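You operate a simulated robot arm through the tools that you are given. There is no shell and no other tool. Be economical: measure what you need, move in short steps, check, and stop when the job is done.

Carry out the task below with a simulated robot arm. There is one attempt and no reset: what you move stays moved.

TASK
Ready the three-dot frame for its crate: bar switch off, fork straight and latched, handlebar clamped at three dots.
Fine: latch in first: it catches as the fork comes straight; lift the red clamp lever before you tilt the bar.

Only the result counts: the job must be done as asked and must still hold three seconds after the hand-in. Knocking over, shifting, dropping, spilling or breaking anything else fails it.

THE ROBOT
A 6-joint arm with a two-finger parallel gripper on a trunk, on a base that drives. Base frame: it is fixed to the floor where the robot stands at the start and does not move with it; the origin is under the middle of the robot, x ahead of it, y to its left, z up. Lengths are in m, angles in rad, forces in N, time in s.
With the tool pointing down near the work surface it reaches from about 0.56 to 0.92 m from the robot's upright axis, wherever it stands. Its first joint turns from -2.601 to 2.601 rad. Places, roughly: bar clamp lever [0.8, 0.2, 1.1]; bar switch [0.9, 0.1, 1.2]; blue stop dial [0.9, 0, 0.8]; brake dial [0.9, 0.4, 1.1]; brake lever [0.8, 0.4, 1]; fork latch [1, 0.3, 0.9]; fork with the handlebar [0.9, 0.1, 0.8]; fork with the tiller [-0.8, 1.4, 0.6]; gold top nut [0.9, 0.2, 1]; green lock tab [0.9, 0.3, 1]; handlebar [0.9, 0.3, 1.1]; orange stop dial [0.8, 0.2, 0.9]; red stop dial [-0.8, 1.5, 0.8]; silver top nut [-0.7, 1.5, 0.9]; white stop dial [-0.7, 1.4, 0.7]; yellow latch [-0.7, 1.6, 0.9]. Payload 3.43 kg.
Tool frame: the origin (TCP) lies between the finger pads and is the grasp point; the fingertips stand 0.034 m ahead of it; z points along the fingers, y is the line along which they close. Largest opening 0.128 m; finger width 0.024, thickness 0.012; the body of the gripper, 0.048 by 0.13 m, starts 0.096 m behind the TCP.
Orientation is told as [roll, pitch, yaw] about the base's x, y, z axes, in that order, counted from this pose: with the fingers straight down and closing along the base's y, the tool's x points along the base's -x, its y along +y and its z along -z.

THE INTERFACE
- The arm moves only by the tool nudge_tool. Its argument "steps" is a list of rows, each an object of numbers (a shift or turn left out is 0, a gripper value left out holds the last): "wx", "wy", "wz": the turn, a rotation vector about the tool's x, y, z in rad; "x", "y", "z": the shift along the tool's x, y, z in m; "gripper": the finger opening in m, from 0 to 0.128. In form: [{"wx": .., "wy": .., "wz": .., "x": .., "y": .., "z": .., "gripper": ..}, ...]. A call has 1 to 12 rows; each row is the pose to reach, as a shift and turn from the pose commanded when the call began, along the tool's axes at that moment. Rows are played at 5 a second. More than 0.05 m and 0.15 rad between two rows, or a gripper value outside its range, and nothing of the call is played. Where a pose cannot be reached the arm comes as near as it can. A force on the tool above 90 N (or 10 N above the force at the start of the call, whichever is more), or a blocked arm, ends the call early, and 0.2 s more pass. Each finger travels about 0.108 m/s and halts on what it meets, pressing with about 22 N; the grip force reading is that of the motor and also rises with nothing between the fingers. The clock runs only during rows and for 0.2 s after the last one: add rows that repeat a pose to give the fingers time. It gives the time, the measured TCP pose, the force on the tool (base axes), the opening and the grip force at its end, in the units of the frame above (readings bear some noise), with the torque about the TCP (base axes, N m) and any sound that the robot's microphone picked up.
- Cameras (640 x 400 px; columns grow to the right, rows downward): "scene" is now at [0.0421, 0.2406, 1.6456]; the picture's right is [0.07, -1.00, 0.00], its down [-0.68, -0.05, -0.73] and it looks along [0.73, 0.05, -0.69] (base axes); focal length 250 px, centre (320, 200). "wrist" rides on the gripper at [0.076, -0.011, -0.16] in the tool frame; the picture's right is [0.15, 0.99, 0.00], its down [-0.88, 0.13, -0.46] and it looks along [-0.45, 0.07, 0.89] (tool axes); focal length 234 px, centre (320, 200). There is no depth. A picture from a camera that has moved, and an enlarged one, comes with that camera's place and axes in the base frame and with its lens. The place of the scene camera against the robot may be out by one fixed shift of up to 0.018 m in any direction.
- snapshot(camera): a new picture of that camera. The clock stands still meanwhile.
- slide_trunk(by): slides the trunk up (or, below 0, down) by that many m; the arm and the scene camera ride with it, the base frame stays. It gives what a move gives, with no picture.
- base_move(legs): drives the robot by 1 to 6 legs, each [ahead, turn to the left] in m and rad, along the robot's own axes; the way and the turn of a leg run together, so that a leg with both is an arc; at most 1.5 m and 3.142 rad a leg. The arm and the cameras ride along, it lands a little off, and it stops where it bumps. It gives what a move gives.
- pan_tilt(pan, tilt): turns the head with the scene camera to pan (to the left, within 2.705 rad either way) and tilt (down, from -0.506 to 1.204), counted from straight ahead of the robot. It gives what a move gives.
- inspect(camera, box): a new picture of the part [left, top, right, bottom] of that camera's present view, enlarged. The clock stands still meanwhile.
- job_done(): hands the job in; it is judged then, once.

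Work in short steps. Places have to be worked out from the pictures, the camera data and where the tool is seen: move nearer, look again, correct. Check each grasp and each placing, and mend what went wrong. You have 120 turns and 98 pictures in all, those below and enlarged ones among them. Open the gripper and draw the arm clear of the work before you hand the job in, unless the task says otherwise.

The tools are called after "Call:" as name(argument=value, ...) on one line, values as JSON. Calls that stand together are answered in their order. nudge_tool: Moves the arm, as the interface text tells. Its arguments: {"type":"object","properties":{"steps":{"type":"array","items":{"type":"object","properties":{"wx":{"type":"number"},"wy":{"type":"number"},"wz":{"type":"number"},"x":{"type":"number"},"y":{"type":"number"},"z":{"type":"number"},"gripper":{"type":"number"}}}}},"required":["steps"]} The other tools are called the same way: slide_trunk (by) slides the trunk up or down; base_move (legs) drives the base; pan_tilt (pan, tilt) turns the head that bears the scene camera; snapshot (camera) takes a picture; inspect (camera, box) takes an enlarged picture of a part of a camera's view; job_done () hands the job in.

At the start:

```text
t: 0.0
ee_pos: [0.686, 0.0792, 1.0007]
tcp_rot: [-0.001, 0.0, -0.002]
contact_force: [0.7, 0.4, 0.5]
torque: [0.03, -0.02, 0.02]
opening: 0.1279
grasp_force: 0.1
trunk travel left (down, up): [-0.65, 0.06]
robot x, y, heading: [0.002, 0.0539, 0.004]
head pan, tilt: [0.072, 0.757]
```

scene: 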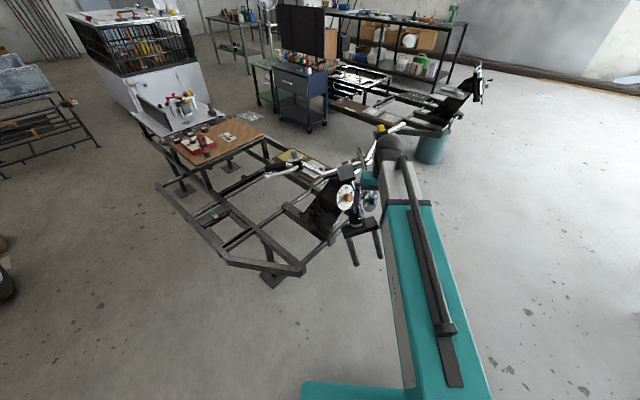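
wrist: 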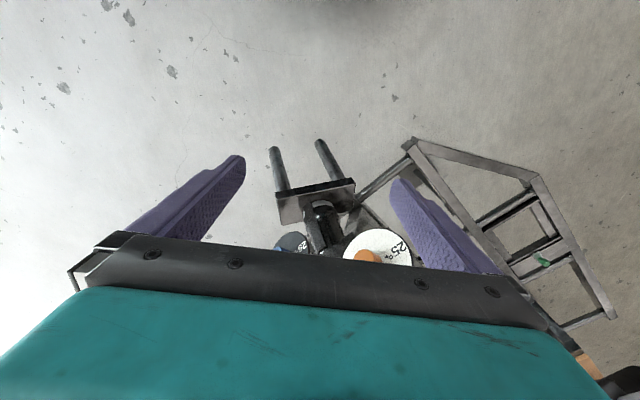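

I begin with an enlarged look at the fork and handlebar area, which the arm partly hides.

Call:
inspect(camera="scene", box=[240, 100, 440, 225])

Call:
inspect(camera="scene", box=[300, 150, 400, 212])

```text
3.20 times, centred on (340, 162) of scene
camera zoom: at [0.0421, 0.2406, 1.6456], right [0.07, -1.0, 0.0], down [-0.68, -0.05, -0.73], along [0.73, 0.05, -0.69], focal length 799 px, centre (256, 320)
```

zoom: 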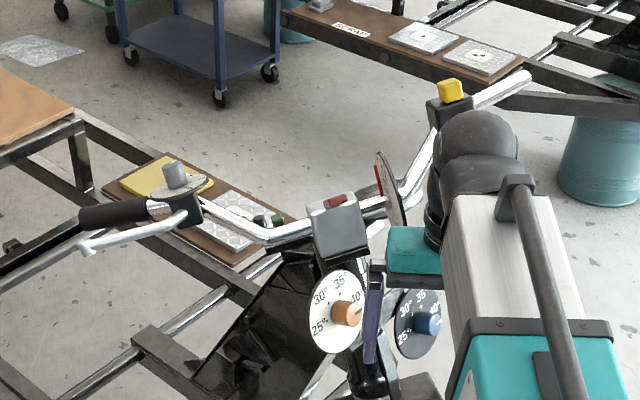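

```text
6.40 times, centred on (350, 181) of scene
camera zoom: at [0.0421, 0.2406, 1.6456], right [0.07, -1.0, 0.0], down [-0.68, -0.05, -0.73], along [0.73, 0.05, -0.69], focal length 1598 px, centre (128, 322)
```

zoom: 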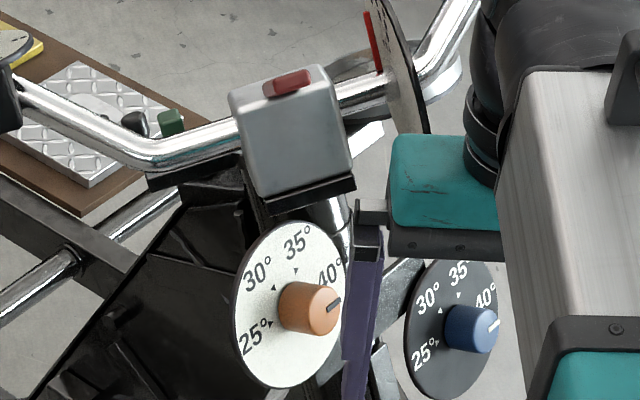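

The arm hides the bar. I'll slide the tool to the right (−y) clear of it, then look.

Call:
nudge_tool(steps=[{"x": 0.03, "z": -0.03}, {"x": 0.05, "z": -0.06, "y": -0.03}, {"x": 0.05, "z": -0.06, "y": -0.07}, {"x": 0.05, "z": -0.06, "y": -0.12}, {"x": 0.05, "z": -0.06, "y": -0.17}, {"x": 0.05, "z": -0.06, "y": -0.22}, {"x": 0.05, "z": -0.06, "y": -0.27}, {"x": 0.05, "z": -0.06, "y": -0.32}, {"x": 0.05, "z": -0.06, "y": -0.37}, {"x": 0.05, "z": -0.06, "y": -0.42}])

Call:
snapshot(camera="scene")

Call:
inspect(camera="scene", box=[250, 110, 410, 210])

```text
t: 2.2
ee_pos: [0.6379, -0.343, 1.0609]
tcp_rot: [0.0, -0.001, -0.002]
contact_force: [-0.1, 0.1, 0.8]
torque: [0.03, -0.02, 0.04]
opening: 0.1284
grasp_force: 0.1
trunk travel left (down, up): [-0.65, 0.06]
robot x, y, heading: [-0.001, 0.0546, -0.001]
head pan, tilt: [0.072, 0.757]
```

```text
93 pictures are left
camera scene: at [0.0422, 0.24, 1.6456], right [0.07, -1.0, 0.0], down [-0.68, -0.05, -0.73], along [0.73, 0.05, -0.69], focal length 250 px, centre (320, 200)
```

scene: 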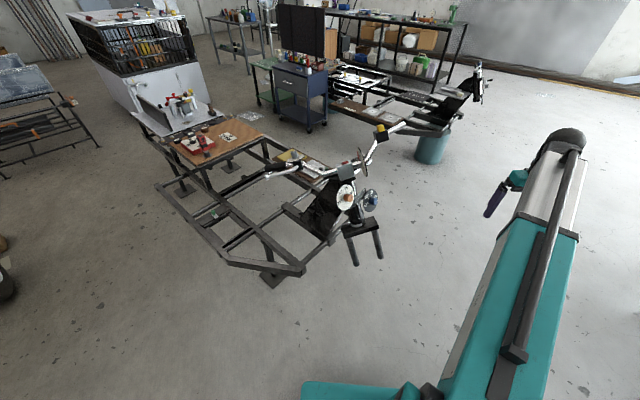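

```text
4.00 times, centred on (330, 160) of scene
camera zoom: at [0.0422, 0.24, 1.6456], right [0.07, -1.0, 0.0], down [-0.68, -0.05, -0.73], along [0.73, 0.05, -0.69], focal length 999 px, centre (280, 360)
```

zoom: 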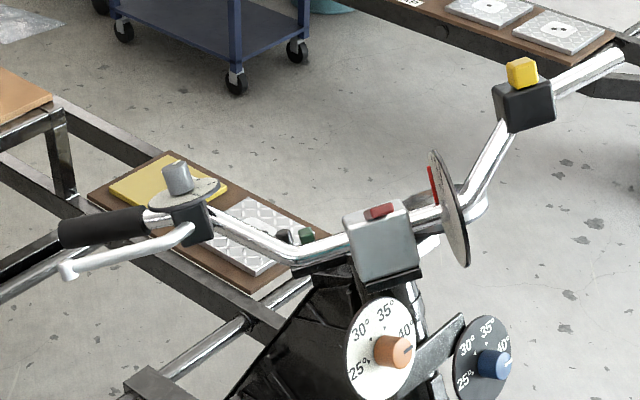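

I'll zoom further on the central clamp, the fork, and the other frame to read the marks.

Call:
inspect(camera="scene", box=[300, 140, 390, 196])

Call:
inspect(camera="scene", box=[290, 180, 402, 270])

```text
7.11 times, centred on (345, 168) of scene
camera zoom: at [0.0422, 0.24, 1.6456], right [0.07, -1.0, 0.0], down [-0.68, -0.05, -0.73], along [0.73, 0.05, -0.69], focal length 1775 px, centre (142, 428)
```

zoom: 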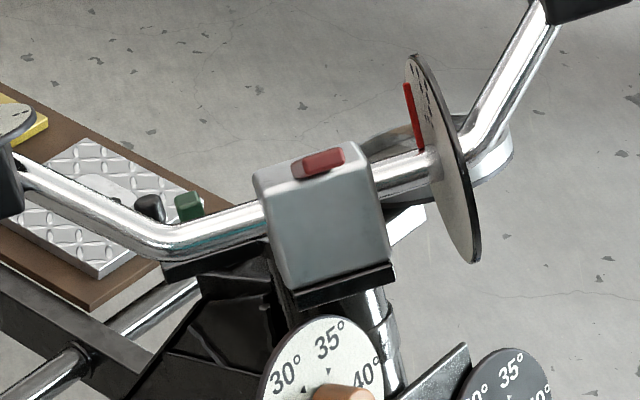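

```text
4.44 times, centred on (346, 225) of scene
camera zoom: at [0.0422, 0.24, 1.6456], right [0.07, -1.0, 0.0], down [-0.68, -0.05, -0.73], along [0.73, 0.05, -0.69], focal length 1110 px, centre (204, 89)
```

zoom: 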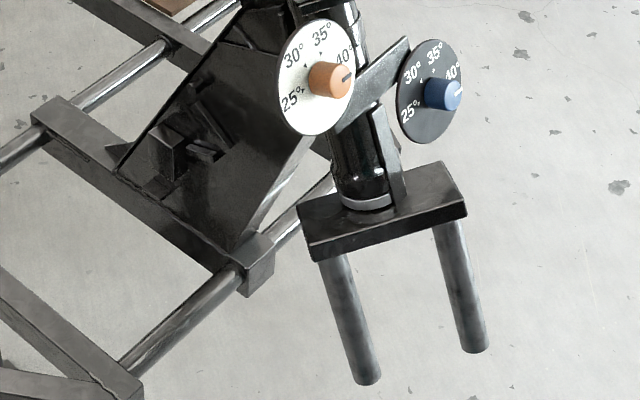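

The disc with the dots faces away toward −y. I'll roll the gripper to point its fingers along +y so that the wrist camera sees the disc from the right side.

Call:
nudge_tool(steps=[{"wx": -0.13, "z": -0.01}, {"wx": -0.26, "z": -0.02}, {"wx": -0.39, "z": -0.04}, {"wx": -0.52, "z": -0.05}, {"wx": -0.65, "z": -0.06}, {"wx": -0.78, "z": -0.07}, {"wx": -0.91, "z": -0.08}, {"wx": -1.04, "z": -0.09}, {"wx": -1.17, "z": -0.1}, {"wx": -1.3, "z": -0.1}])

Call:
snapshot(camera="wrist")

```text
t: 4.2
ee_pos: [0.7308, -0.2478, 1.0667]
tcp_rot: [1.086, -0.109, -0.13]
contact_force: [6.1, -1.0, -11.7]
torque: [1.73, -0.84, 1.05]
opening: 0.1282
grasp_force: 0.0
out of reach, approached as far as the arm can: row 4, 5, 6, 7, 8, 9, 10
trunk travel left (down, up): [-0.65, 0.06]
robot x, y, heading: [0.0021, 0.0533, 0.001]
head pan, tilt: [0.072, 0.757]
stopped in row 10: the force on the tool passed its limit at 140 N (the readings are from after the stop); the commanded pose is now the measured one
```

```text
89 pictures are left
camera wrist: at [0.6293, -0.3827, 1.1222], right [-0.18, 0.49, 0.85], down [0.79, -0.45, 0.42], along [0.59, 0.75, -0.31], focal length 234 px, centre (320, 200)
```

wrist: 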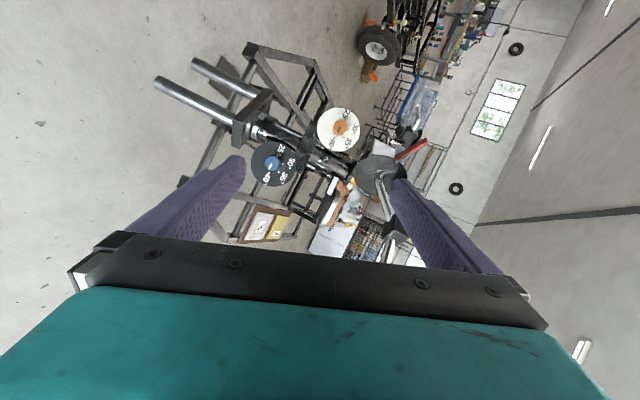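

That 140 N was in free space, likely a joint limit. I'll zoom on the disc and check that the frame hasn't moved.

Call:
inspect(camera="wrist", box=[300, 80, 460, 240])

Call:
snapshot(camera="scene")

```text
2.50 times, centred on (380, 160) of wrist
camera zoom: at [0.6293, -0.3827, 1.1222], right [-0.18, 0.49, 0.85], down [0.79, -0.45, 0.42], along [0.59, 0.75, -0.31], focal length 585 px, centre (170, 300)
```

zoom: 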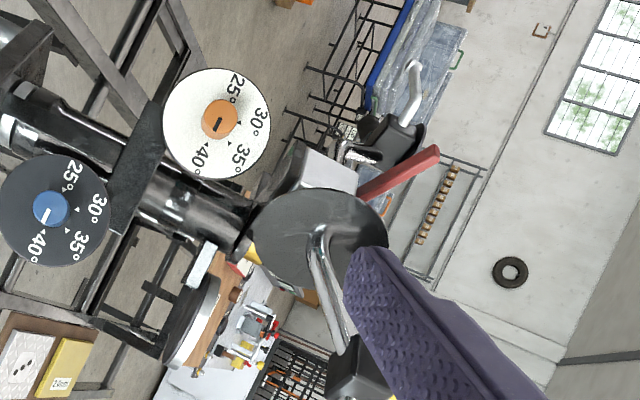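

```text
87 pictures are left
camera scene: at [0.042, 0.2405, 1.6456], right [0.07, -1.0, 0.0], down [-0.68, -0.05, -0.73], along [0.73, 0.05, -0.69], focal length 250 px, centre (320, 200)
```

scene: 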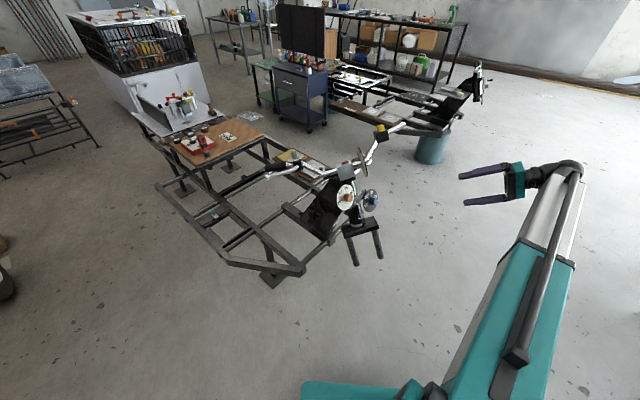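

The frame is undisturbed. The dot scale faces +y with the red pointer, so I'll undo the roll and carry the tool up and over to the left side.

Call:
nudge_tool(steps=[{"wx": 0.13, "z": -0.03}, {"wx": 0.26, "z": -0.05}, {"wx": 0.39, "z": -0.07}, {"wx": 0.52, "z": -0.08}, {"wx": 0.65, "z": -0.08}, {"wx": 0.78, "z": -0.08}, {"wx": 0.91, "z": -0.08}, {"wx": 1.04, "z": -0.08}, {"wx": 1.09, "z": -0.08}])

Call:
slide_trunk(by=0.06)

```text
t: 6.2
ee_pos: [0.7172, -0.3175, 1.1034]
tcp_rot: [-0.005, -0.103, -0.132]
contact_force: [-0.7, -0.4, 0.2]
torque: [-0.02, 0.0, -0.03]
opening: 0.128
grasp_force: 0.0
trunk travel left (down, up): [-0.65, 0.06]
robot x, y, heading: [0.0023, 0.0552, -0.001]
head pan, tilt: [0.072, 0.757]
```

```text
t: 7.2
ee_pos: [0.7167, -0.3177, 1.163]
tcp_rot: [-0.004, -0.105, -0.131]
contact_force: [-0.1, 0.0, 0.5]
torque: [-0.03, 0.03, 0.0]
opening: 0.1279
grasp_force: 0.0
trunk travel left (down, up): [-0.71, 0.0]
robot x, y, heading: [0.0024, 0.0581, 0.004]
head pan, tilt: [0.072, 0.757]
```

Correct the residual tilt, retract toward the robot and raise.

Call:
nudge_tool(steps=[{"x": 0.05, "wy": 0.05, "wz": -0.065}, {"x": 0.1, "wy": 0.104, "wz": -0.131}, {"x": 0.14, "z": -0.03, "wy": 0.104, "wz": -0.131}, {"x": 0.14, "z": -0.08, "wy": 0.104, "wz": -0.131}, {"x": 0.14, "z": -0.12, "wy": 0.104, "wz": -0.131}, {"x": 0.14, "z": -0.16, "wy": 0.104, "wz": -0.131}])

```text
t: 8.6
ee_pos: [0.572, -0.2972, 1.2947]
tcp_rot: [-0.016, -0.008, 0.001]
contact_force: [-1.2, 0.4, -0.1]
torque: [0.0, 0.04, 0.03]
opening: 0.1281
grasp_force: 0.0
out of reach, approached as far as the arm can: row 6
trunk travel left (down, up): [-0.71, 0.0]
robot x, y, heading: [-0.0024, 0.0536, 0.003]
head pan, tilt: [0.072, 0.757]
```

Clear at z≈1.29; sweep left along y at x≈0.57, which stays short of the bar.

Call:
nudge_tool(steps=[{"y": 0.05}, {"y": 0.1}, {"y": 0.15}, {"y": 0.2}, {"y": 0.25}, {"y": 0.3}, {"y": 0.35}, {"y": 0.4}, {"y": 0.45}, {"y": 0.5}, {"y": 0.55}, {"y": 0.6}])

Call:
snapshot(camera="wrist")

```text
t: 9.3
ee_pos: [0.5819, -0.1841, 1.27]
tcp_rot: [-0.025, -0.009, 0.034]
contact_force: [4.9, -23.9, 1.9]
torque: [4.03, 0.88, 2.01]
opening: 0.128
grasp_force: 0.1
out of reach, approached as far as the arm can: row 1, 2, 3
trunk travel left (down, up): [-0.71, 0.0]
robot x, y, heading: [0.0019, 0.056, -0.003]
head pan, tilt: [0.072, 0.757]
stopped in row 3: the force on the tool passed its limit at 135 N (the readings are from after the stop); the commanded pose is now the measured one
```

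```text
86 pictures are left
camera wrist: at [0.5047, -0.1951, 1.4288], right [-0.18, 0.98, -0.03], down [0.87, 0.17, 0.46], along [0.46, 0.06, -0.89], focal length 234 px, centre (320, 200)
```

wrist: 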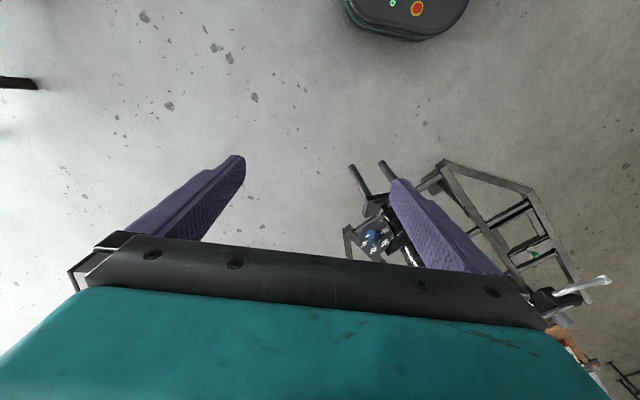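

The arm is near its reach edge at this height; I'll lower to about z=1.15 and go on in smaller strides.

Call:
nudge_tool(steps=[{"z": 0.03}, {"z": 0.07}, {"z": 0.11}, {"z": 0.11, "y": 0.04}, {"z": 0.11, "y": 0.08}, {"z": 0.11, "y": 0.12}, {"z": 0.11, "y": 0.16}, {"z": 0.11, "y": 0.2}, {"z": 0.11, "y": 0.24}, {"z": 0.11, "y": 0.28}, {"z": 0.11, "y": 0.32}, {"z": 0.11, "y": 0.36}])

```text
t: 10.9
ee_pos: [0.5847, -0.055, 1.1572]
tcp_rot: [-0.027, -0.024, 0.044]
contact_force: [6.3, 4.6, -10.3]
torque: [-0.99, 0.31, -0.54]
opening: 0.128
grasp_force: 0.0
trunk travel left (down, up): [-0.71, 0.0]
robot x, y, heading: [0.0008, 0.0592, -0.007]
head pan, tilt: [0.072, 0.757]
stopped in row 7: the force on the tool passed its limit at 103 N (the readings are from after the stop); the commanded pose is now the measured one
```

Stopped again; check in the scene whether the arm touches anything.

Call:
snapshot(camera="scene")

```text
85 pictures are left
camera scene: at [0.0421, 0.2399, 1.7057], right [0.07, -1.0, 0.0], down [-0.68, -0.05, -0.73], along [0.73, 0.05, -0.69], focal length 250 px, centre (320, 200)
```

scene: 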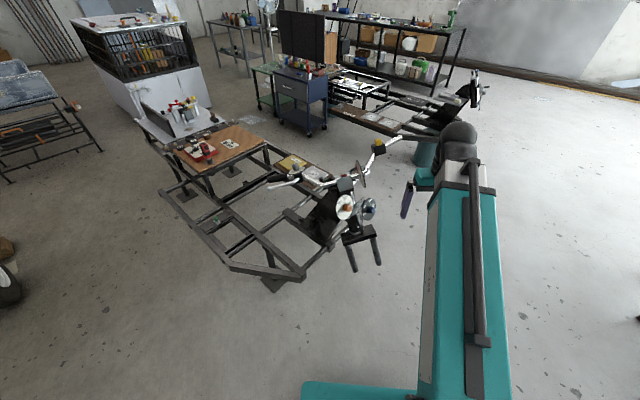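

No contact seen; this is the arm's inner reach limit. Instead I'll move the base to get a view from the left, so first I look behind for free room.

Call:
pan_tilt(pan=2.6, tilt=0.6)

Call:
snapshot(camera="scene")

Call:
pan_tilt(pan=1.5, tilt=0.7)

Call:
snapshot(camera="scene")

```text
t: 13.2
ee_pos: [0.5837, -0.0539, 1.1589]
tcp_rot: [-0.026, -0.023, 0.046]
contact_force: [14.4, -5.6, -22.5]
torque: [1.01, 0.37, 0.49]
opening: 0.1279
grasp_force: 0.1
trunk travel left (down, up): [-0.71, 0.0]
robot x, y, heading: [0.0001, 0.0578, 0.002]
head pan, tilt: [2.601, 0.6]
```

```text
84 pictures are left
camera scene: at [-0.1161, 0.2802, 1.719], right [0.52, 0.86, 0.0], down [0.48, -0.29, -0.82], along [-0.71, 0.43, -0.57], focal length 250 px, centre (320, 200)
```

scene: 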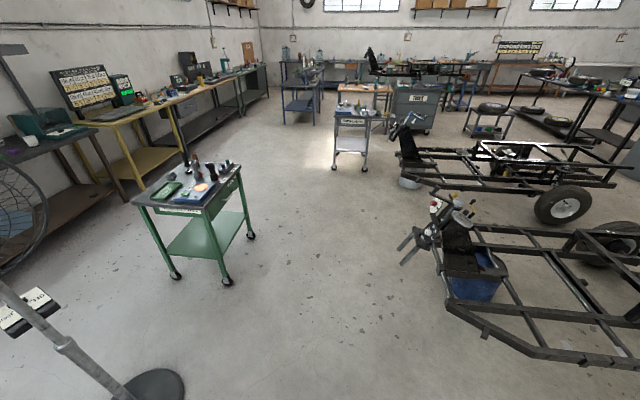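

```text
t: 14.5
ee_pos: [0.583, -0.0545, 1.1573]
tcp_rot: [-0.027, -0.024, 0.044]
contact_force: [14.4, -2.3, -23.1]
torque: [0.36, 0.37, 0.2]
opening: 0.1279
grasp_force: 0.1
trunk travel left (down, up): [-0.71, 0.0]
robot x, y, heading: [0.0011, 0.0529, 0.002]
head pan, tilt: [1.499, 0.7]
```

```text
83 pictures are left
camera scene: at [-0.0343, 0.3193, 1.7104], right [1.0, -0.07, 0.0], down [-0.05, -0.64, -0.77], along [0.05, 0.76, -0.64], focal length 250 px, centre (320, 200)
```

scene: 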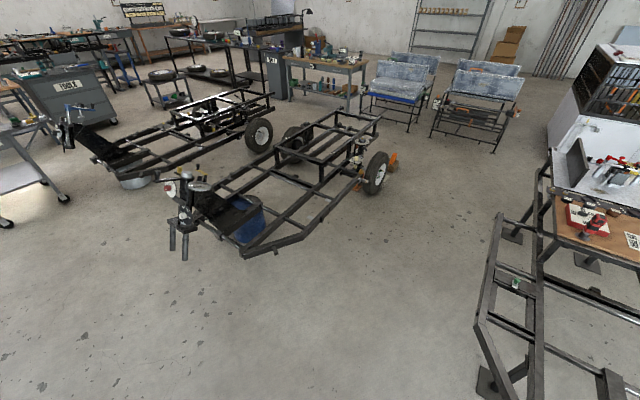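

There's a card on a stand behind right; I'll read it, and then drive back and to the left to see the dot scale from its printed side.

Call:
pan_tilt(pan=2.7, tilt=0.75)

Call:
inspect(camera="scene", box=[0, 180, 200, 305])

Call:
nudge_tool(steps=[{"x": -0.01}, {"x": -0.02}, {"x": -0.02, "z": 0.03}])

```text
t: 15.9
ee_pos: [0.583, -0.0543, 1.1574]
tcp_rot: [-0.026, -0.023, 0.046]
contact_force: [15.1, -3.1, -23.9]
torque: [0.49, 0.38, 0.28]
opening: 0.1281
grasp_force: 0.1
trunk travel left (down, up): [-0.71, 0.0]
robot x, y, heading: [0.0003, 0.0511, -0.001]
head pan, tilt: [2.7, 0.75]
```

```text
3.20 times, centred on (100, 242) of scene
camera zoom: at [-0.1152, 0.2701, 1.7061], right [0.43, 0.9, 0.0], down [0.62, -0.29, -0.73], along [-0.66, 0.31, -0.68], focal length 799 px, centre (1024, 64)
```

zoom: 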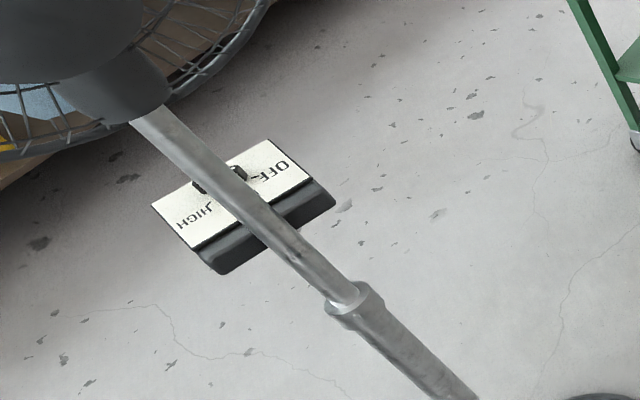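

```text
t: 16.7
ee_pos: [0.6056, -0.0545, 1.1273]
tcp_rot: [-0.026, -0.021, 0.045]
contact_force: [0.7, 0.2, -0.8]
torque: [0.02, 0.0, -0.03]
opening: 0.1278
grasp_force: 0.1
trunk travel left (down, up): [-0.71, 0.0]
robot x, y, heading: [0.0004, 0.0548, 0.002]
head pan, tilt: [2.7, 0.75]
```

It is only a fan. Arm load is gone; now I drive back, turn left, go forward and turn right, then aim the camera at the bar.

Call:
base_move(legs=[[-0.42, 0], [0, 0.9], [0.65, 0], [0, -1.2]])

Call:
pan_tilt(pan=-0.3, tilt=0.6)

Call:
snapshot(camera="scene")

```text
t: 30.6
ee_pos: [0.5179, 0.2576, 1.1282]
tcp_rot: [-0.025, -0.023, -0.297]
contact_force: [-0.4, 0.8, 0.3]
torque: [-0.02, -0.04, 0.01]
opening: 0.1282
grasp_force: 0.1
trunk travel left (down, up): [-0.71, 0.0]
robot x, y, heading: [-0.0243, 0.5375, -0.333]
head pan, tilt: [2.7, 0.75]
```

```text
t: 33.2
ee_pos: [0.5192, 0.2573, 1.1279]
tcp_rot: [-0.029, -0.021, -0.297]
contact_force: [0.3, 0.4, -0.7]
torque: [0.02, -0.03, 0.02]
opening: 0.1281
grasp_force: 0.0
trunk travel left (down, up): [-0.71, 0.0]
robot x, y, heading: [-0.0211, 0.5415, -0.339]
head pan, tilt: [-0.3, 0.6]
```

```text
81 pictures are left
camera scene: at [0.0656, 0.6694, 1.719], right [-0.6, -0.8, 0.0], down [-0.45, 0.34, -0.83], along [0.66, -0.49, -0.56], focal length 250 px, centre (320, 200)
```

scene: 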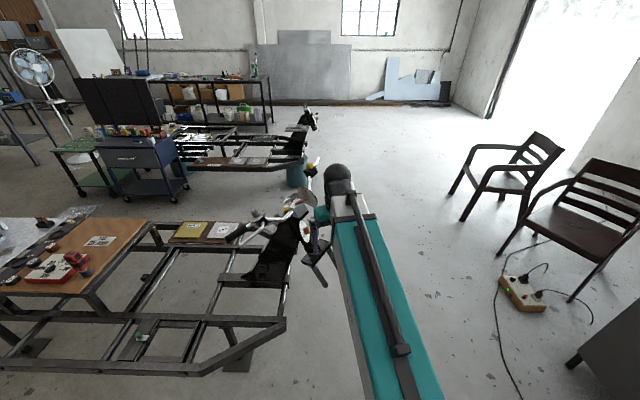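

Call:
inspect(camera="scene", box=[224, 150, 352, 230])

Call:
inspect(camera="scene", box=[265, 175, 335, 219])

Call:
inspect(camera="scene", box=[100, 210, 340, 370])

```text
5.00 times, centred on (288, 190) of scene
camera zoom: at [0.0656, 0.6694, 1.719], right [-0.6, -0.8, 0.0], down [-0.45, 0.34, -0.83], along [0.66, -0.49, -0.56], focal length 1248 px, centre (480, 250)
```

zoom: 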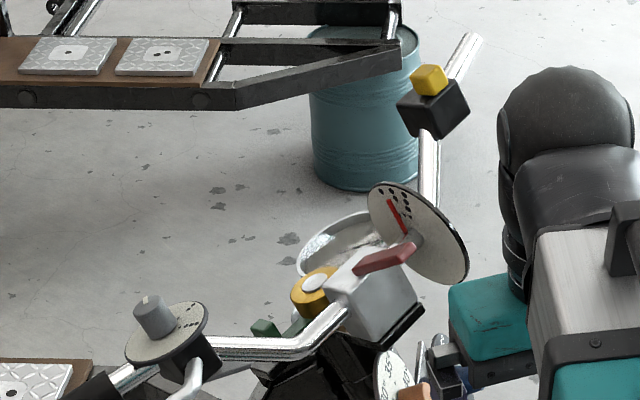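

```text
9.09 times, centred on (300, 197) of scene
camera zoom: at [0.0656, 0.6694, 1.719], right [-0.6, -0.8, 0.0], down [-0.45, 0.34, -0.83], along [0.66, -0.49, -0.56], focal length 2270 px, centre (502, 227)
```

zoom: 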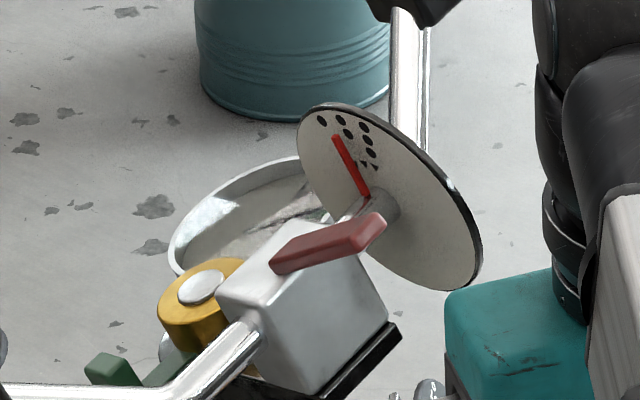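

```text
2.50 times, centred on (220, 290) of scene
camera zoom: at [0.0656, 0.6694, 1.719], right [-0.6, -0.8, 0.0], down [-0.45, 0.34, -0.83], along [0.66, -0.49, -0.56], focal length 624 px, centre (570, -25)
```

zoom: 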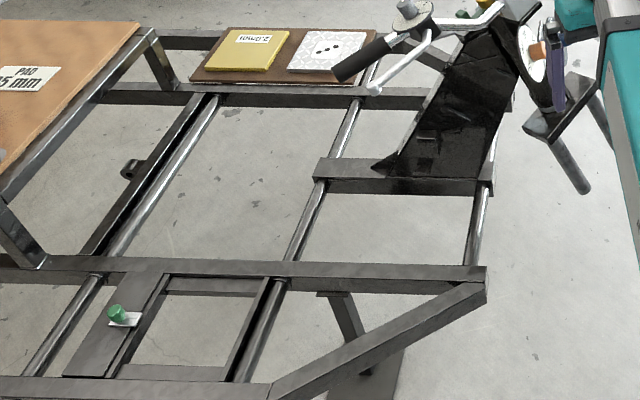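

Now the scale is readable: groups of 1, 2 and 3 dots, pointer near one/two, and this frame's plate has three dots. Next I zoom at the latch region and the brake dial.

Call:
inspect(camera="scene", box=[235, 200, 331, 260])

Call:
inspect(camera="scene", box=[160, 205, 272, 275])

```text
6.67 times, centred on (283, 230) of scene
camera zoom: at [0.0656, 0.6694, 1.719], right [-0.6, -0.8, 0.0], down [-0.45, 0.34, -0.83], along [0.66, -0.49, -0.56], focal length 1664 px, centre (567, 0)
```

zoom: 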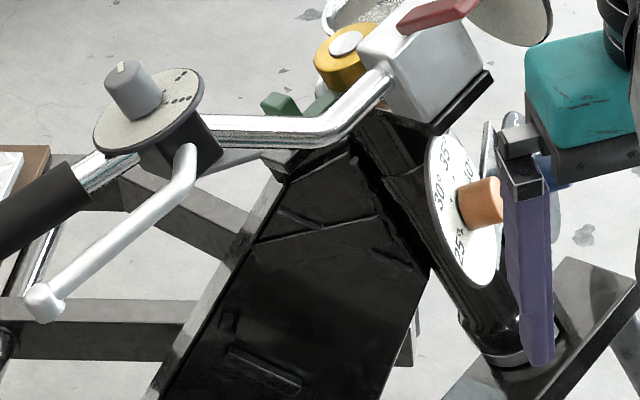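

```text
5.71 times, centred on (216, 240) of scene
camera zoom: at [0.0656, 0.6694, 1.719], right [-0.6, -0.8, 0.0], down [-0.45, 0.34, -0.83], along [0.66, -0.49, -0.56], focal length 1427 px, centre (914, -29)
```

zoom: 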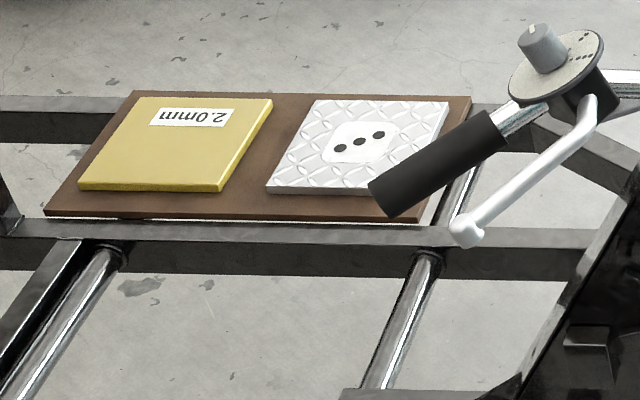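

The latch must lie behind the head tube on the far side. I'll bring the wrist camera over the left grip, staying high, to look down there.

Call:
nudge_tool(steps=[{"x": 0.01, "y": 0.04, "z": -0.01}, {"x": 0.015, "y": 0.08, "z": -0.02}, {"x": 0.02, "y": 0.12, "z": -0.03}, {"x": 0.02, "y": 0.16, "z": -0.04}, {"x": 0.02, "y": 0.2, "z": -0.05}, {"x": 0.0, "y": 0.22, "z": -0.07}, {"x": -0.03, "y": 0.23, "z": -0.09}, {"x": -0.06, "y": 0.24, "z": -0.1}, {"x": -0.09, "y": 0.25, "z": -0.11}, {"x": -0.13, "y": 0.26, "z": -0.12}])

Call:
snapshot(camera="wrist")

Call:
snapshot(camera="scene")

```text
t: 34.0
ee_pos: [0.5407, 0.3754, 1.1546]
tcp_rot: [-0.03, -0.039, -0.288]
contact_force: [7.4, 3.3, -9.3]
torque: [-0.94, 0.49, -0.52]
opening: 0.1278
grasp_force: 0.0
trunk travel left (down, up): [-0.71, 0.0]
robot x, y, heading: [-0.0245, 0.5396, -0.34]
head pan, tilt: [-0.3, 0.6]
stopped in row 4: the force on the tool passed its limit at 101 N (the readings are from after the stop); the commanded pose is now the measured one
```

```text
75 pictures are left
camera wrist: at [0.4591, 0.3913, 1.311], right [0.14, 0.99, -0.03], down [0.87, -0.11, 0.49], along [0.48, -0.1, -0.87], focal length 234 px, centre (320, 200)
```

wrist: 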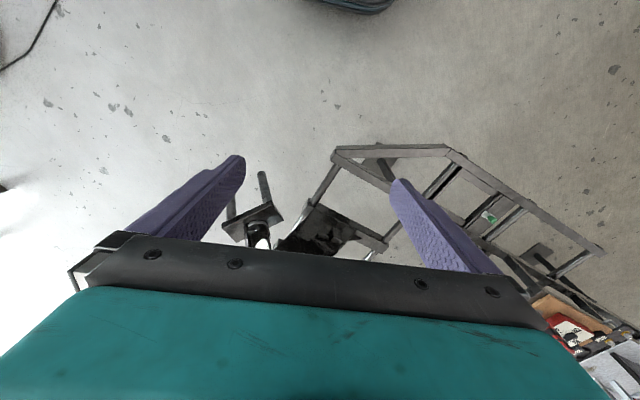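

```text
74 pictures are left
camera scene: at [0.0654, 0.6688, 1.719], right [-0.6, -0.8, 0.0], down [-0.45, 0.34, -0.83], along [0.66, -0.49, -0.56], focal length 250 px, centre (320, 200)
```

scene: 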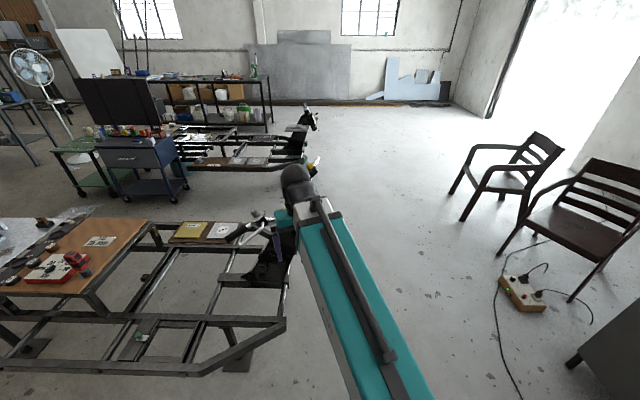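

The inner-radius limit stopped it again, so I go outward first, then rise, then reach over the left grip with the camera.

Call:
nudge_tool(steps=[{"x": -0.03, "y": 0.01}, {"x": -0.06, "y": 0.03}, {"x": -0.09, "y": 0.047}, {"x": -0.1, "y": 0.06, "z": -0.04}, {"x": -0.11, "y": 0.08, "z": -0.08}, {"x": -0.13, "y": 0.1, "z": -0.11}])

Call:
snapshot(camera="wrist")

```text
t: 35.1
ee_pos: [0.664, 0.4087, 1.2069]
tcp_rot: [-0.027, -0.065, -0.273]
contact_force: [15.7, -0.8, -22.5]
torque: [0.0, 0.56, -0.03]
opening: 0.128
grasp_force: 0.1
trunk travel left (down, up): [-0.71, 0.0]
robot x, y, heading: [-0.0271, 0.5376, -0.342]
head pan, tilt: [-0.3, 0.6]
stopped in row 5: the force on the tool passed its limit at 140 N (the readings are from after the stop); the commanded pose is now the measured one
```

```text
73 pictures are left
camera wrist: at [0.5786, 0.4253, 1.3613], right [0.13, 0.99, -0.04], down [0.86, -0.09, 0.51], along [0.5, -0.09, -0.86], focal length 234 px, centre (320, 200)
```

wrist: 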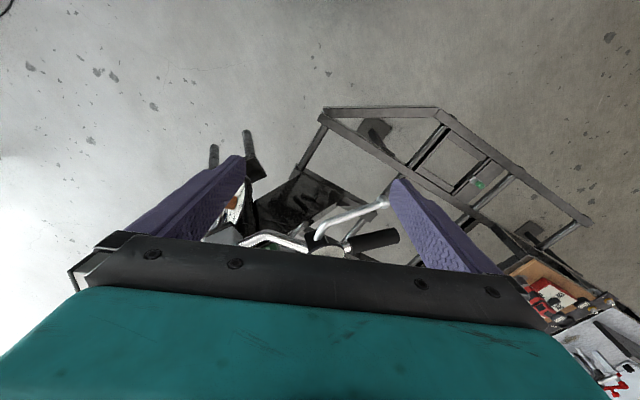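

The tool-down wrist limit caps the height here. I'll lower a little, then drive around the front to the far side, keeping the arm pointed away, and look back by panning.

Call:
nudge_tool(steps=[{"z": 0.03}, {"z": 0.05, "wy": 0.03}, {"z": 0.06, "wy": 0.06}])

Call:
base_move(legs=[[-0.4, 0], [0, -0.86], [1.3, 0], [0, 1.0]])

Call:
pan_tilt(pan=0.9, tilt=0.6)

Call:
snapshot(camera="scene")

```text
t: 35.9
ee_pos: [0.6659, 0.4067, 1.1476]
tcp_rot: [-0.026, 0.0, -0.272]
contact_force: [0.2, -0.1, 0.9]
torque: [-0.02, -0.01, -0.01]
opening: 0.1279
grasp_force: 0.1
trunk travel left (down, up): [-0.71, 0.0]
robot x, y, heading: [-0.0258, 0.5335, -0.343]
head pan, tilt: [-0.3, 0.6]
```

```text
t: 52.0
ee_pos: [0.7358, -0.5832, 1.1485]
tcp_rot: [-0.026, -0.002, -0.18]
contact_force: [0.7, -0.9, 0.2]
torque: [0.06, -0.05, 0.02]
opening: 0.1285
grasp_force: 0.0
trunk travel left (down, up): [-0.71, 0.0]
robot x, y, heading: [0.0345, -0.4952, -0.254]
head pan, tilt: [-0.3, 0.6]
```

```text
t: 53.4
ee_pos: [0.7349, -0.5823, 1.1485]
tcp_rot: [-0.025, -0.003, -0.18]
contact_force: [-0.9, 0.8, 0.2]
torque: [-0.01, 0.0, -0.02]
opening: 0.1283
grasp_force: 0.2
trunk travel left (down, up): [-0.71, 0.0]
robot x, y, heading: [0.0455, -0.4943, -0.248]
head pan, tilt: [0.901, 0.6]
```

```text
72 pictures are left
camera scene: at [0.115, -0.2571, 1.719], right [0.6, -0.8, 0.0], down [-0.45, -0.34, -0.83], along [0.66, 0.5, -0.56], focal length 250 px, centre (320, 200)
```

scene: 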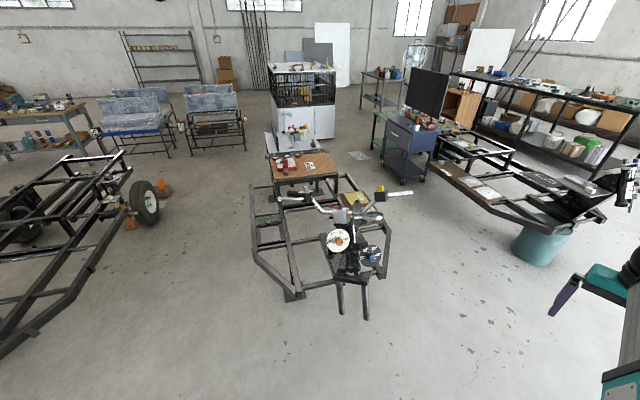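

A good front view. Continue to the frame's other side for the latch.

Call:
base_move(legs=[[1.0, 0.15], [0.35, 0.3]])

Call:
pan_tilt(pan=2.1, tilt=0.65)

Call:
snapshot(camera="scene")

```text
t: 61.4
ee_pos: [2.0355, -0.4861, 1.1481]
tcp_rot: [-0.026, -0.001, 0.227]
contact_force: [-0.4, 0.4, 0.0]
torque: [-0.01, -0.02, 0.03]
opening: 0.1278
grasp_force: 0.0
trunk travel left (down, up): [-0.71, 0.0]
robot x, y, heading: [1.3609, -0.6835, 0.156]
head pan, tilt: [0.901, 0.6]
```

```text
t: 62.8
ee_pos: [2.0354, -0.4856, 1.1481]
tcp_rot: [-0.026, -0.002, 0.227]
contact_force: [-0.1, 0.0, -0.6]
torque: [-0.02, 0.0, 0.03]
opening: 0.1281
grasp_force: 0.1
trunk travel left (down, up): [-0.71, 0.0]
robot x, y, heading: [1.3636, -0.6823, 0.162]
head pan, tilt: [2.1, 0.649]
```

```text
71 pictures are left
camera scene: at [1.2431, -0.4488, 1.7147], right [0.77, 0.63, 0.0], down [0.38, -0.47, -0.8], along [-0.5, 0.62, -0.6], focal length 250 px, centre (320, 200)
```

scene: 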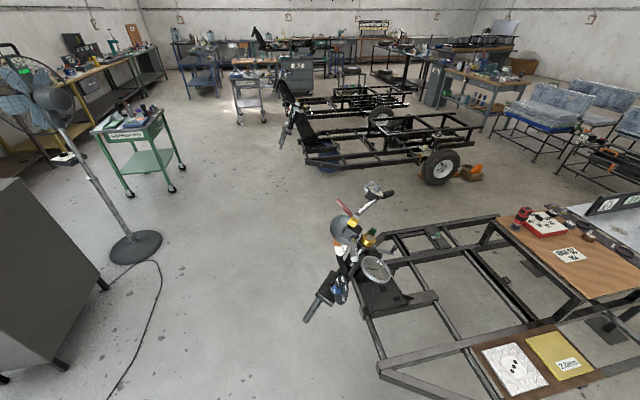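

Call:
inspect(camera="scene", box=[300, 175, 428, 255])

Call:
inspect(camera="scene", box=[320, 230, 432, 320])

```text
5.00 times, centred on (364, 215) of scene
camera zoom: at [1.2431, -0.4488, 1.7147], right [0.77, 0.63, 0.0], down [0.38, -0.47, -0.8], along [-0.5, 0.62, -0.6], focal length 1248 px, centre (100, 125)
```

zoom: 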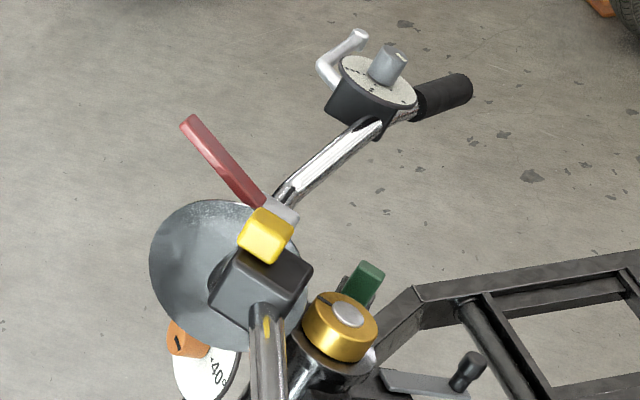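

```text
4.44 times, centred on (376, 275) of scene
camera zoom: at [1.2431, -0.4488, 1.7147], right [0.77, 0.63, 0.0], down [0.38, -0.47, -0.8], along [-0.5, 0.62, -0.6], focal length 1110 px, centre (71, -133)
```

zoom: 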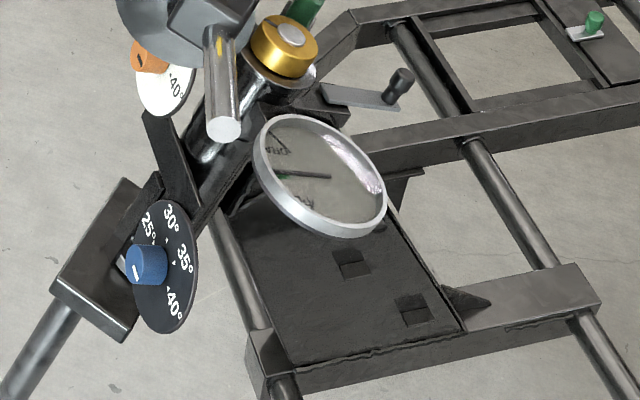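

The latch is the flat strip with a black knob behind the gold nut. Zooming on it and on the round gauge.

Call:
inspect(camera="scene", box=[360, 236, 424, 276])

Call:
inspect(camera="scene", box=[336, 216, 400, 256])

```text
10.00 times, centred on (392, 256) of scene
camera zoom: at [1.2431, -0.4488, 1.7147], right [0.77, 0.63, 0.0], down [0.38, -0.47, -0.8], along [-0.5, 0.62, -0.6], focal length 2496 px, centre (-400, -360)
```

zoom: 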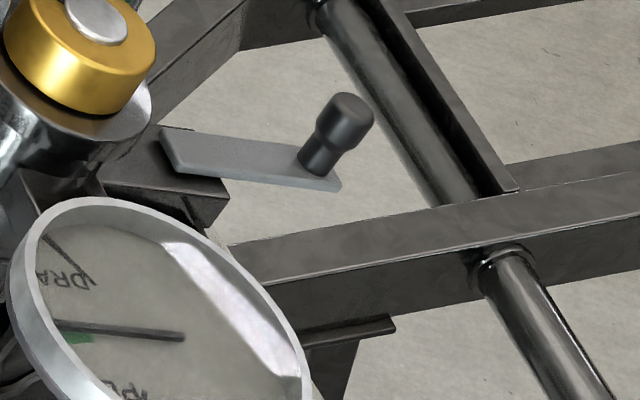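

```text
10.00 times, centred on (368, 236) of scene
camera zoom: at [1.2431, -0.4488, 1.7147], right [0.77, 0.63, 0.0], down [0.38, -0.47, -0.8], along [-0.5, 0.62, -0.6], focal length 2496 px, centre (-160, -160)
```

zoom: 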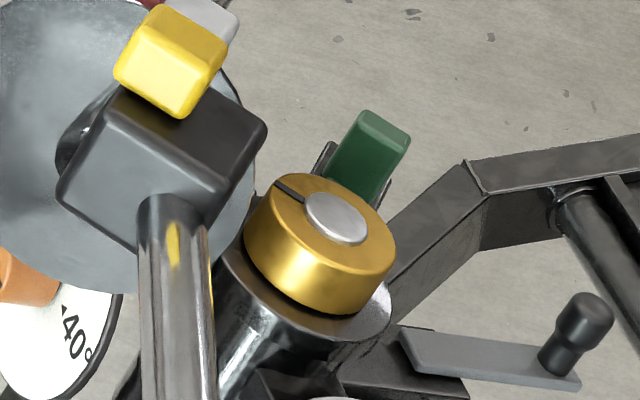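

The knob is near (1.04, 0.27, 0.95). I'll turn to face it and move up, arm staying right of the bar end, then view it with the wrist camera.

Call:
base_move(legs=[[0, 1.72], [0.16, 0]])

Call:
pan_tilt(pan=0.25, tilt=0.75)

Call:
snapshot(camera="scene")

Call:
snapshot(camera="wrist")

```text
t: 69.8
ee_pos: [1.0335, 0.0409, 1.1475]
tcp_rot: [0.001, 0.029, 1.998]
contact_force: [-17.6, 0.8, -49.7]
torque: [-0.65, -0.19, 1.0]
opening: 0.1278
grasp_force: 0.1
trunk travel left (down, up): [-0.71, 0.0]
robot x, y, heading: [1.3049, -0.5847, 1.84]
head pan, tilt: [2.1, 0.649]
stopped in leg 2: the force on the tool passed its limit at 137 N (the readings are from after the stop); the commanded pose is now the measured one
```

```text
t: 71.7
ee_pos: [1.0337, 0.0399, 1.147]
tcp_rot: [-0.003, 0.028, 1.995]
contact_force: [-19.7, 5.3, -86.6]
torque: [-1.89, -0.27, 2.09]
opening: 0.1279
grasp_force: 0.2
trunk travel left (down, up): [-0.71, 0.0]
robot x, y, heading: [1.3021, -0.5822, 1.841]
head pan, tilt: [0.25, 0.75]
```

```text
66 pictures are left
camera scene: at [1.1132, -0.5966, 1.706], right [0.87, 0.49, 0.0], down [0.34, -0.59, -0.73], along [-0.36, 0.64, -0.68], focal length 250 px, centre (320, 200)
```

scene: 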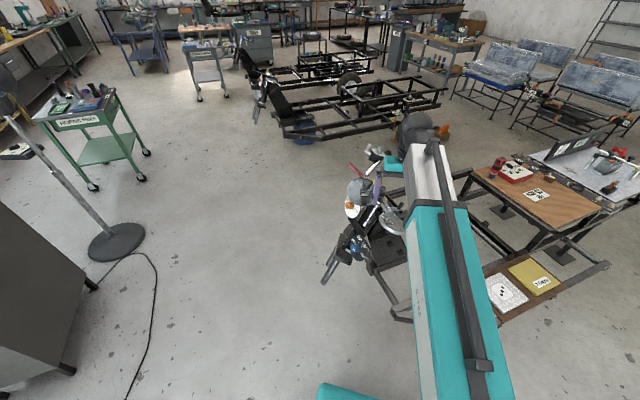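

```text
65 pictures are left
camera wrist: at [1.0723, -0.0208, 1.309], right [-0.84, -0.54, 0.0], down [-0.49, 0.76, 0.43], along [-0.23, 0.36, -0.9], focal length 234 px, centre (320, 200)
```

wrist: 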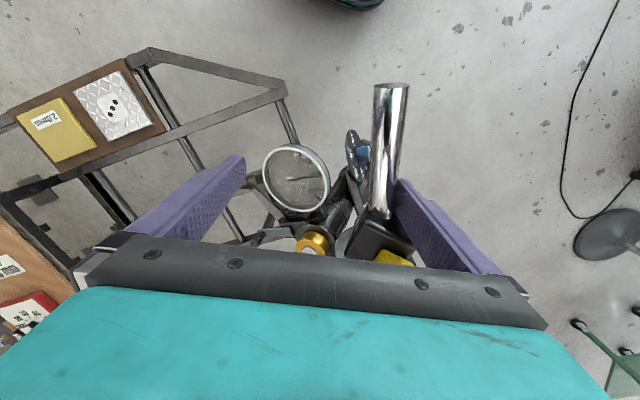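

The fingers met the switch box area on approach: the bar end is between the fingers. I reverse straight back the way I came.

Call:
base_move(legs=[[-0.16, 0]])

Call:
snapshot(camera="scene")

Call:
snapshot(camera="wrist")

```text
t: 73.2
ee_pos: [1.0764, -0.1132, 1.147]
tcp_rot: [-0.006, 0.027, 1.996]
contact_force: [-17.3, 12.0, -37.1]
torque: [0.53, -1.97, -0.88]
opening: 0.1279
grasp_force: 0.1
trunk travel left (down, up): [-0.71, 0.0]
robot x, y, heading: [1.3462, -0.7402, 1.837]
head pan, tilt: [0.25, 0.75]
```

```text
64 pictures are left
camera scene: at [1.1572, -0.7503, 1.7062], right [0.87, 0.49, 0.0], down [0.34, -0.59, -0.73], along [-0.36, 0.64, -0.68], focal length 250 px, centre (320, 200)
```

scene: 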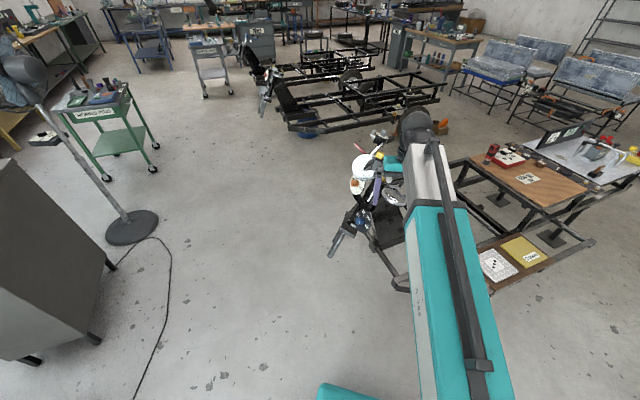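

```text
63 pictures are left
camera wrist: at [1.1152, -0.1753, 1.3078], right [-0.84, -0.54, 0.0], down [-0.49, 0.76, 0.43], along [-0.23, 0.36, -0.9], focal length 234 px, centre (320, 200)
```

wrist: 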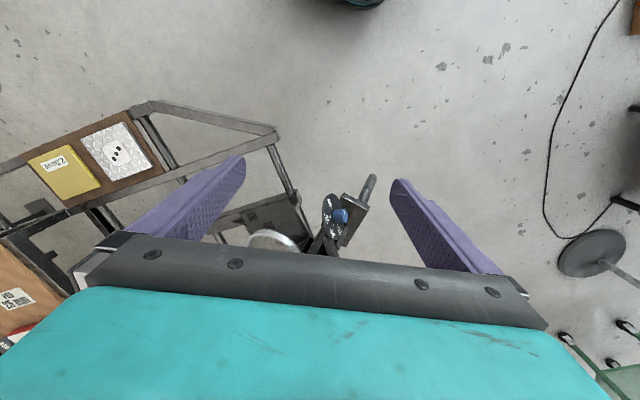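

Residual force with nothing near shows it's the arm's own wrist limit. I lower the tool a bit to relieve it and check the bar state.

Call:
nudge_tool(steps=[{"z": 0.03}, {"z": 0.06}, {"z": 0.08}])

Call:
inspect(camera="scene", box=[310, 120, 422, 250])

```text
t: 74.0
ee_pos: [1.0775, -0.1169, 1.0656]
tcp_rot: [-0.005, 0.029, 1.994]
contact_force: [0.4, -1.1, -0.2]
torque: [0.01, 0.0, -0.01]
opening: 0.128
grasp_force: 0.0
trunk travel left (down, up): [-0.71, 0.0]
robot x, y, heading: [1.3437, -0.7395, 1.837]
head pan, tilt: [0.25, 0.75]
```

```text
3.08 times, centred on (366, 185) of scene
camera zoom: at [1.1568, -0.7488, 1.7061], right [0.87, 0.49, 0.0], down [0.34, -0.59, -0.73], along [-0.36, 0.64, -0.68], focal length 768 px, centre (178, 246)
```

zoom: 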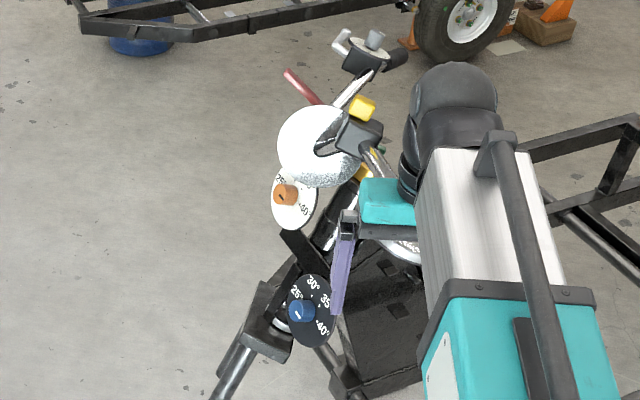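

Bar unchanged. I shift the tool to the right (away from the bar), then drive 0.3 m ahead.

Call:
nudge_tool(steps=[{"y": -0.04}, {"y": -0.08}, {"y": -0.12}, {"y": -0.16}, {"y": -0.2}, {"y": -0.24}])

Call:
base_move(legs=[[0.3, 0]])

Call:
pan_tilt(pan=0.15, tilt=0.85)

Call:
snapshot(camera="scene")

Call:
snapshot(camera="wrist")

```text
t: 75.4
ee_pos: [1.2985, -0.0163, 1.0696]
tcp_rot: [-0.004, 0.03, 1.994]
contact_force: [0.1, 0.2, 0.6]
torque: [-0.02, 0.02, 0.01]
opening: 0.1278
grasp_force: 0.0
trunk travel left (down, up): [-0.71, 0.0]
robot x, y, heading: [1.3446, -0.7436, 1.835]
head pan, tilt: [0.25, 0.75]
```

```text
t: 77.7
ee_pos: [1.2224, 0.2748, 1.0708]
tcp_rot: [-0.004, 0.03, 1.99]
contact_force: [0.1, 0.1, 0.1]
torque: [-0.03, -0.03, 0.02]
opening: 0.1281
grasp_force: 0.1
trunk travel left (down, up): [-0.71, 0.0]
robot x, y, heading: [1.2688, -0.4534, 1.836]
head pan, tilt: [0.25, 0.75]
```

```text
t: 78.3
ee_pos: [1.2215, 0.2745, 1.0699]
tcp_rot: [-0.005, 0.029, 1.991]
contact_force: [-0.6, -0.1, -0.7]
torque: [0.02, 0.02, 0.02]
opening: 0.128
grasp_force: 0.0
trunk travel left (down, up): [-0.71, 0.0]
robot x, y, heading: [1.2649, -0.4491, 1.836]
head pan, tilt: [0.15, 0.85]
```

```text
61 pictures are left
camera scene: at [1.0865, -0.4579, 1.6981], right [0.92, 0.4, 0.0], down [0.3, -0.69, -0.66], along [-0.27, 0.6, -0.75], focal length 250 px, centre (320, 200)
```

scene: 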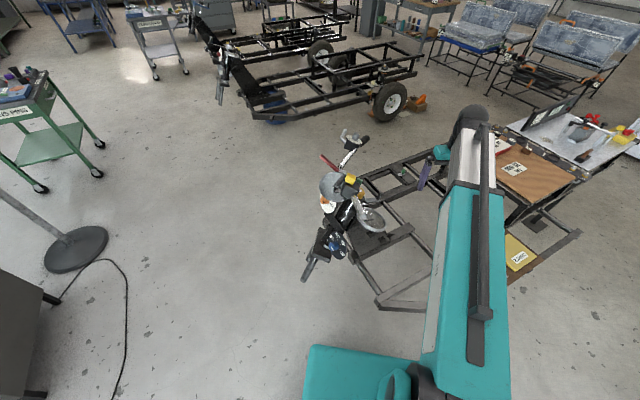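

```text
60 pictures are left
camera wrist: at [1.2599, 0.2129, 1.2311], right [-0.84, -0.54, 0.0], down [-0.49, 0.76, 0.43], along [-0.23, 0.36, -0.9], focal length 234 px, centre (320, 200)
```

wrist: 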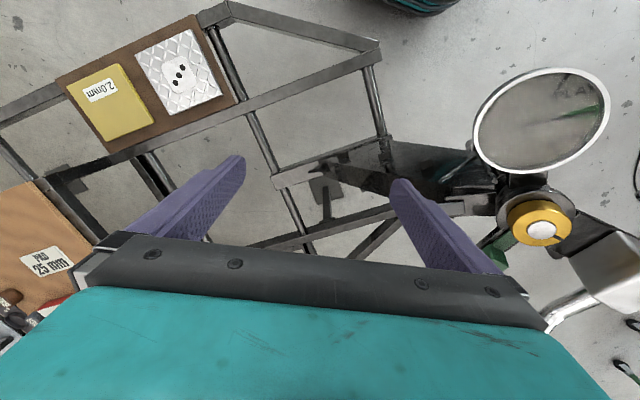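

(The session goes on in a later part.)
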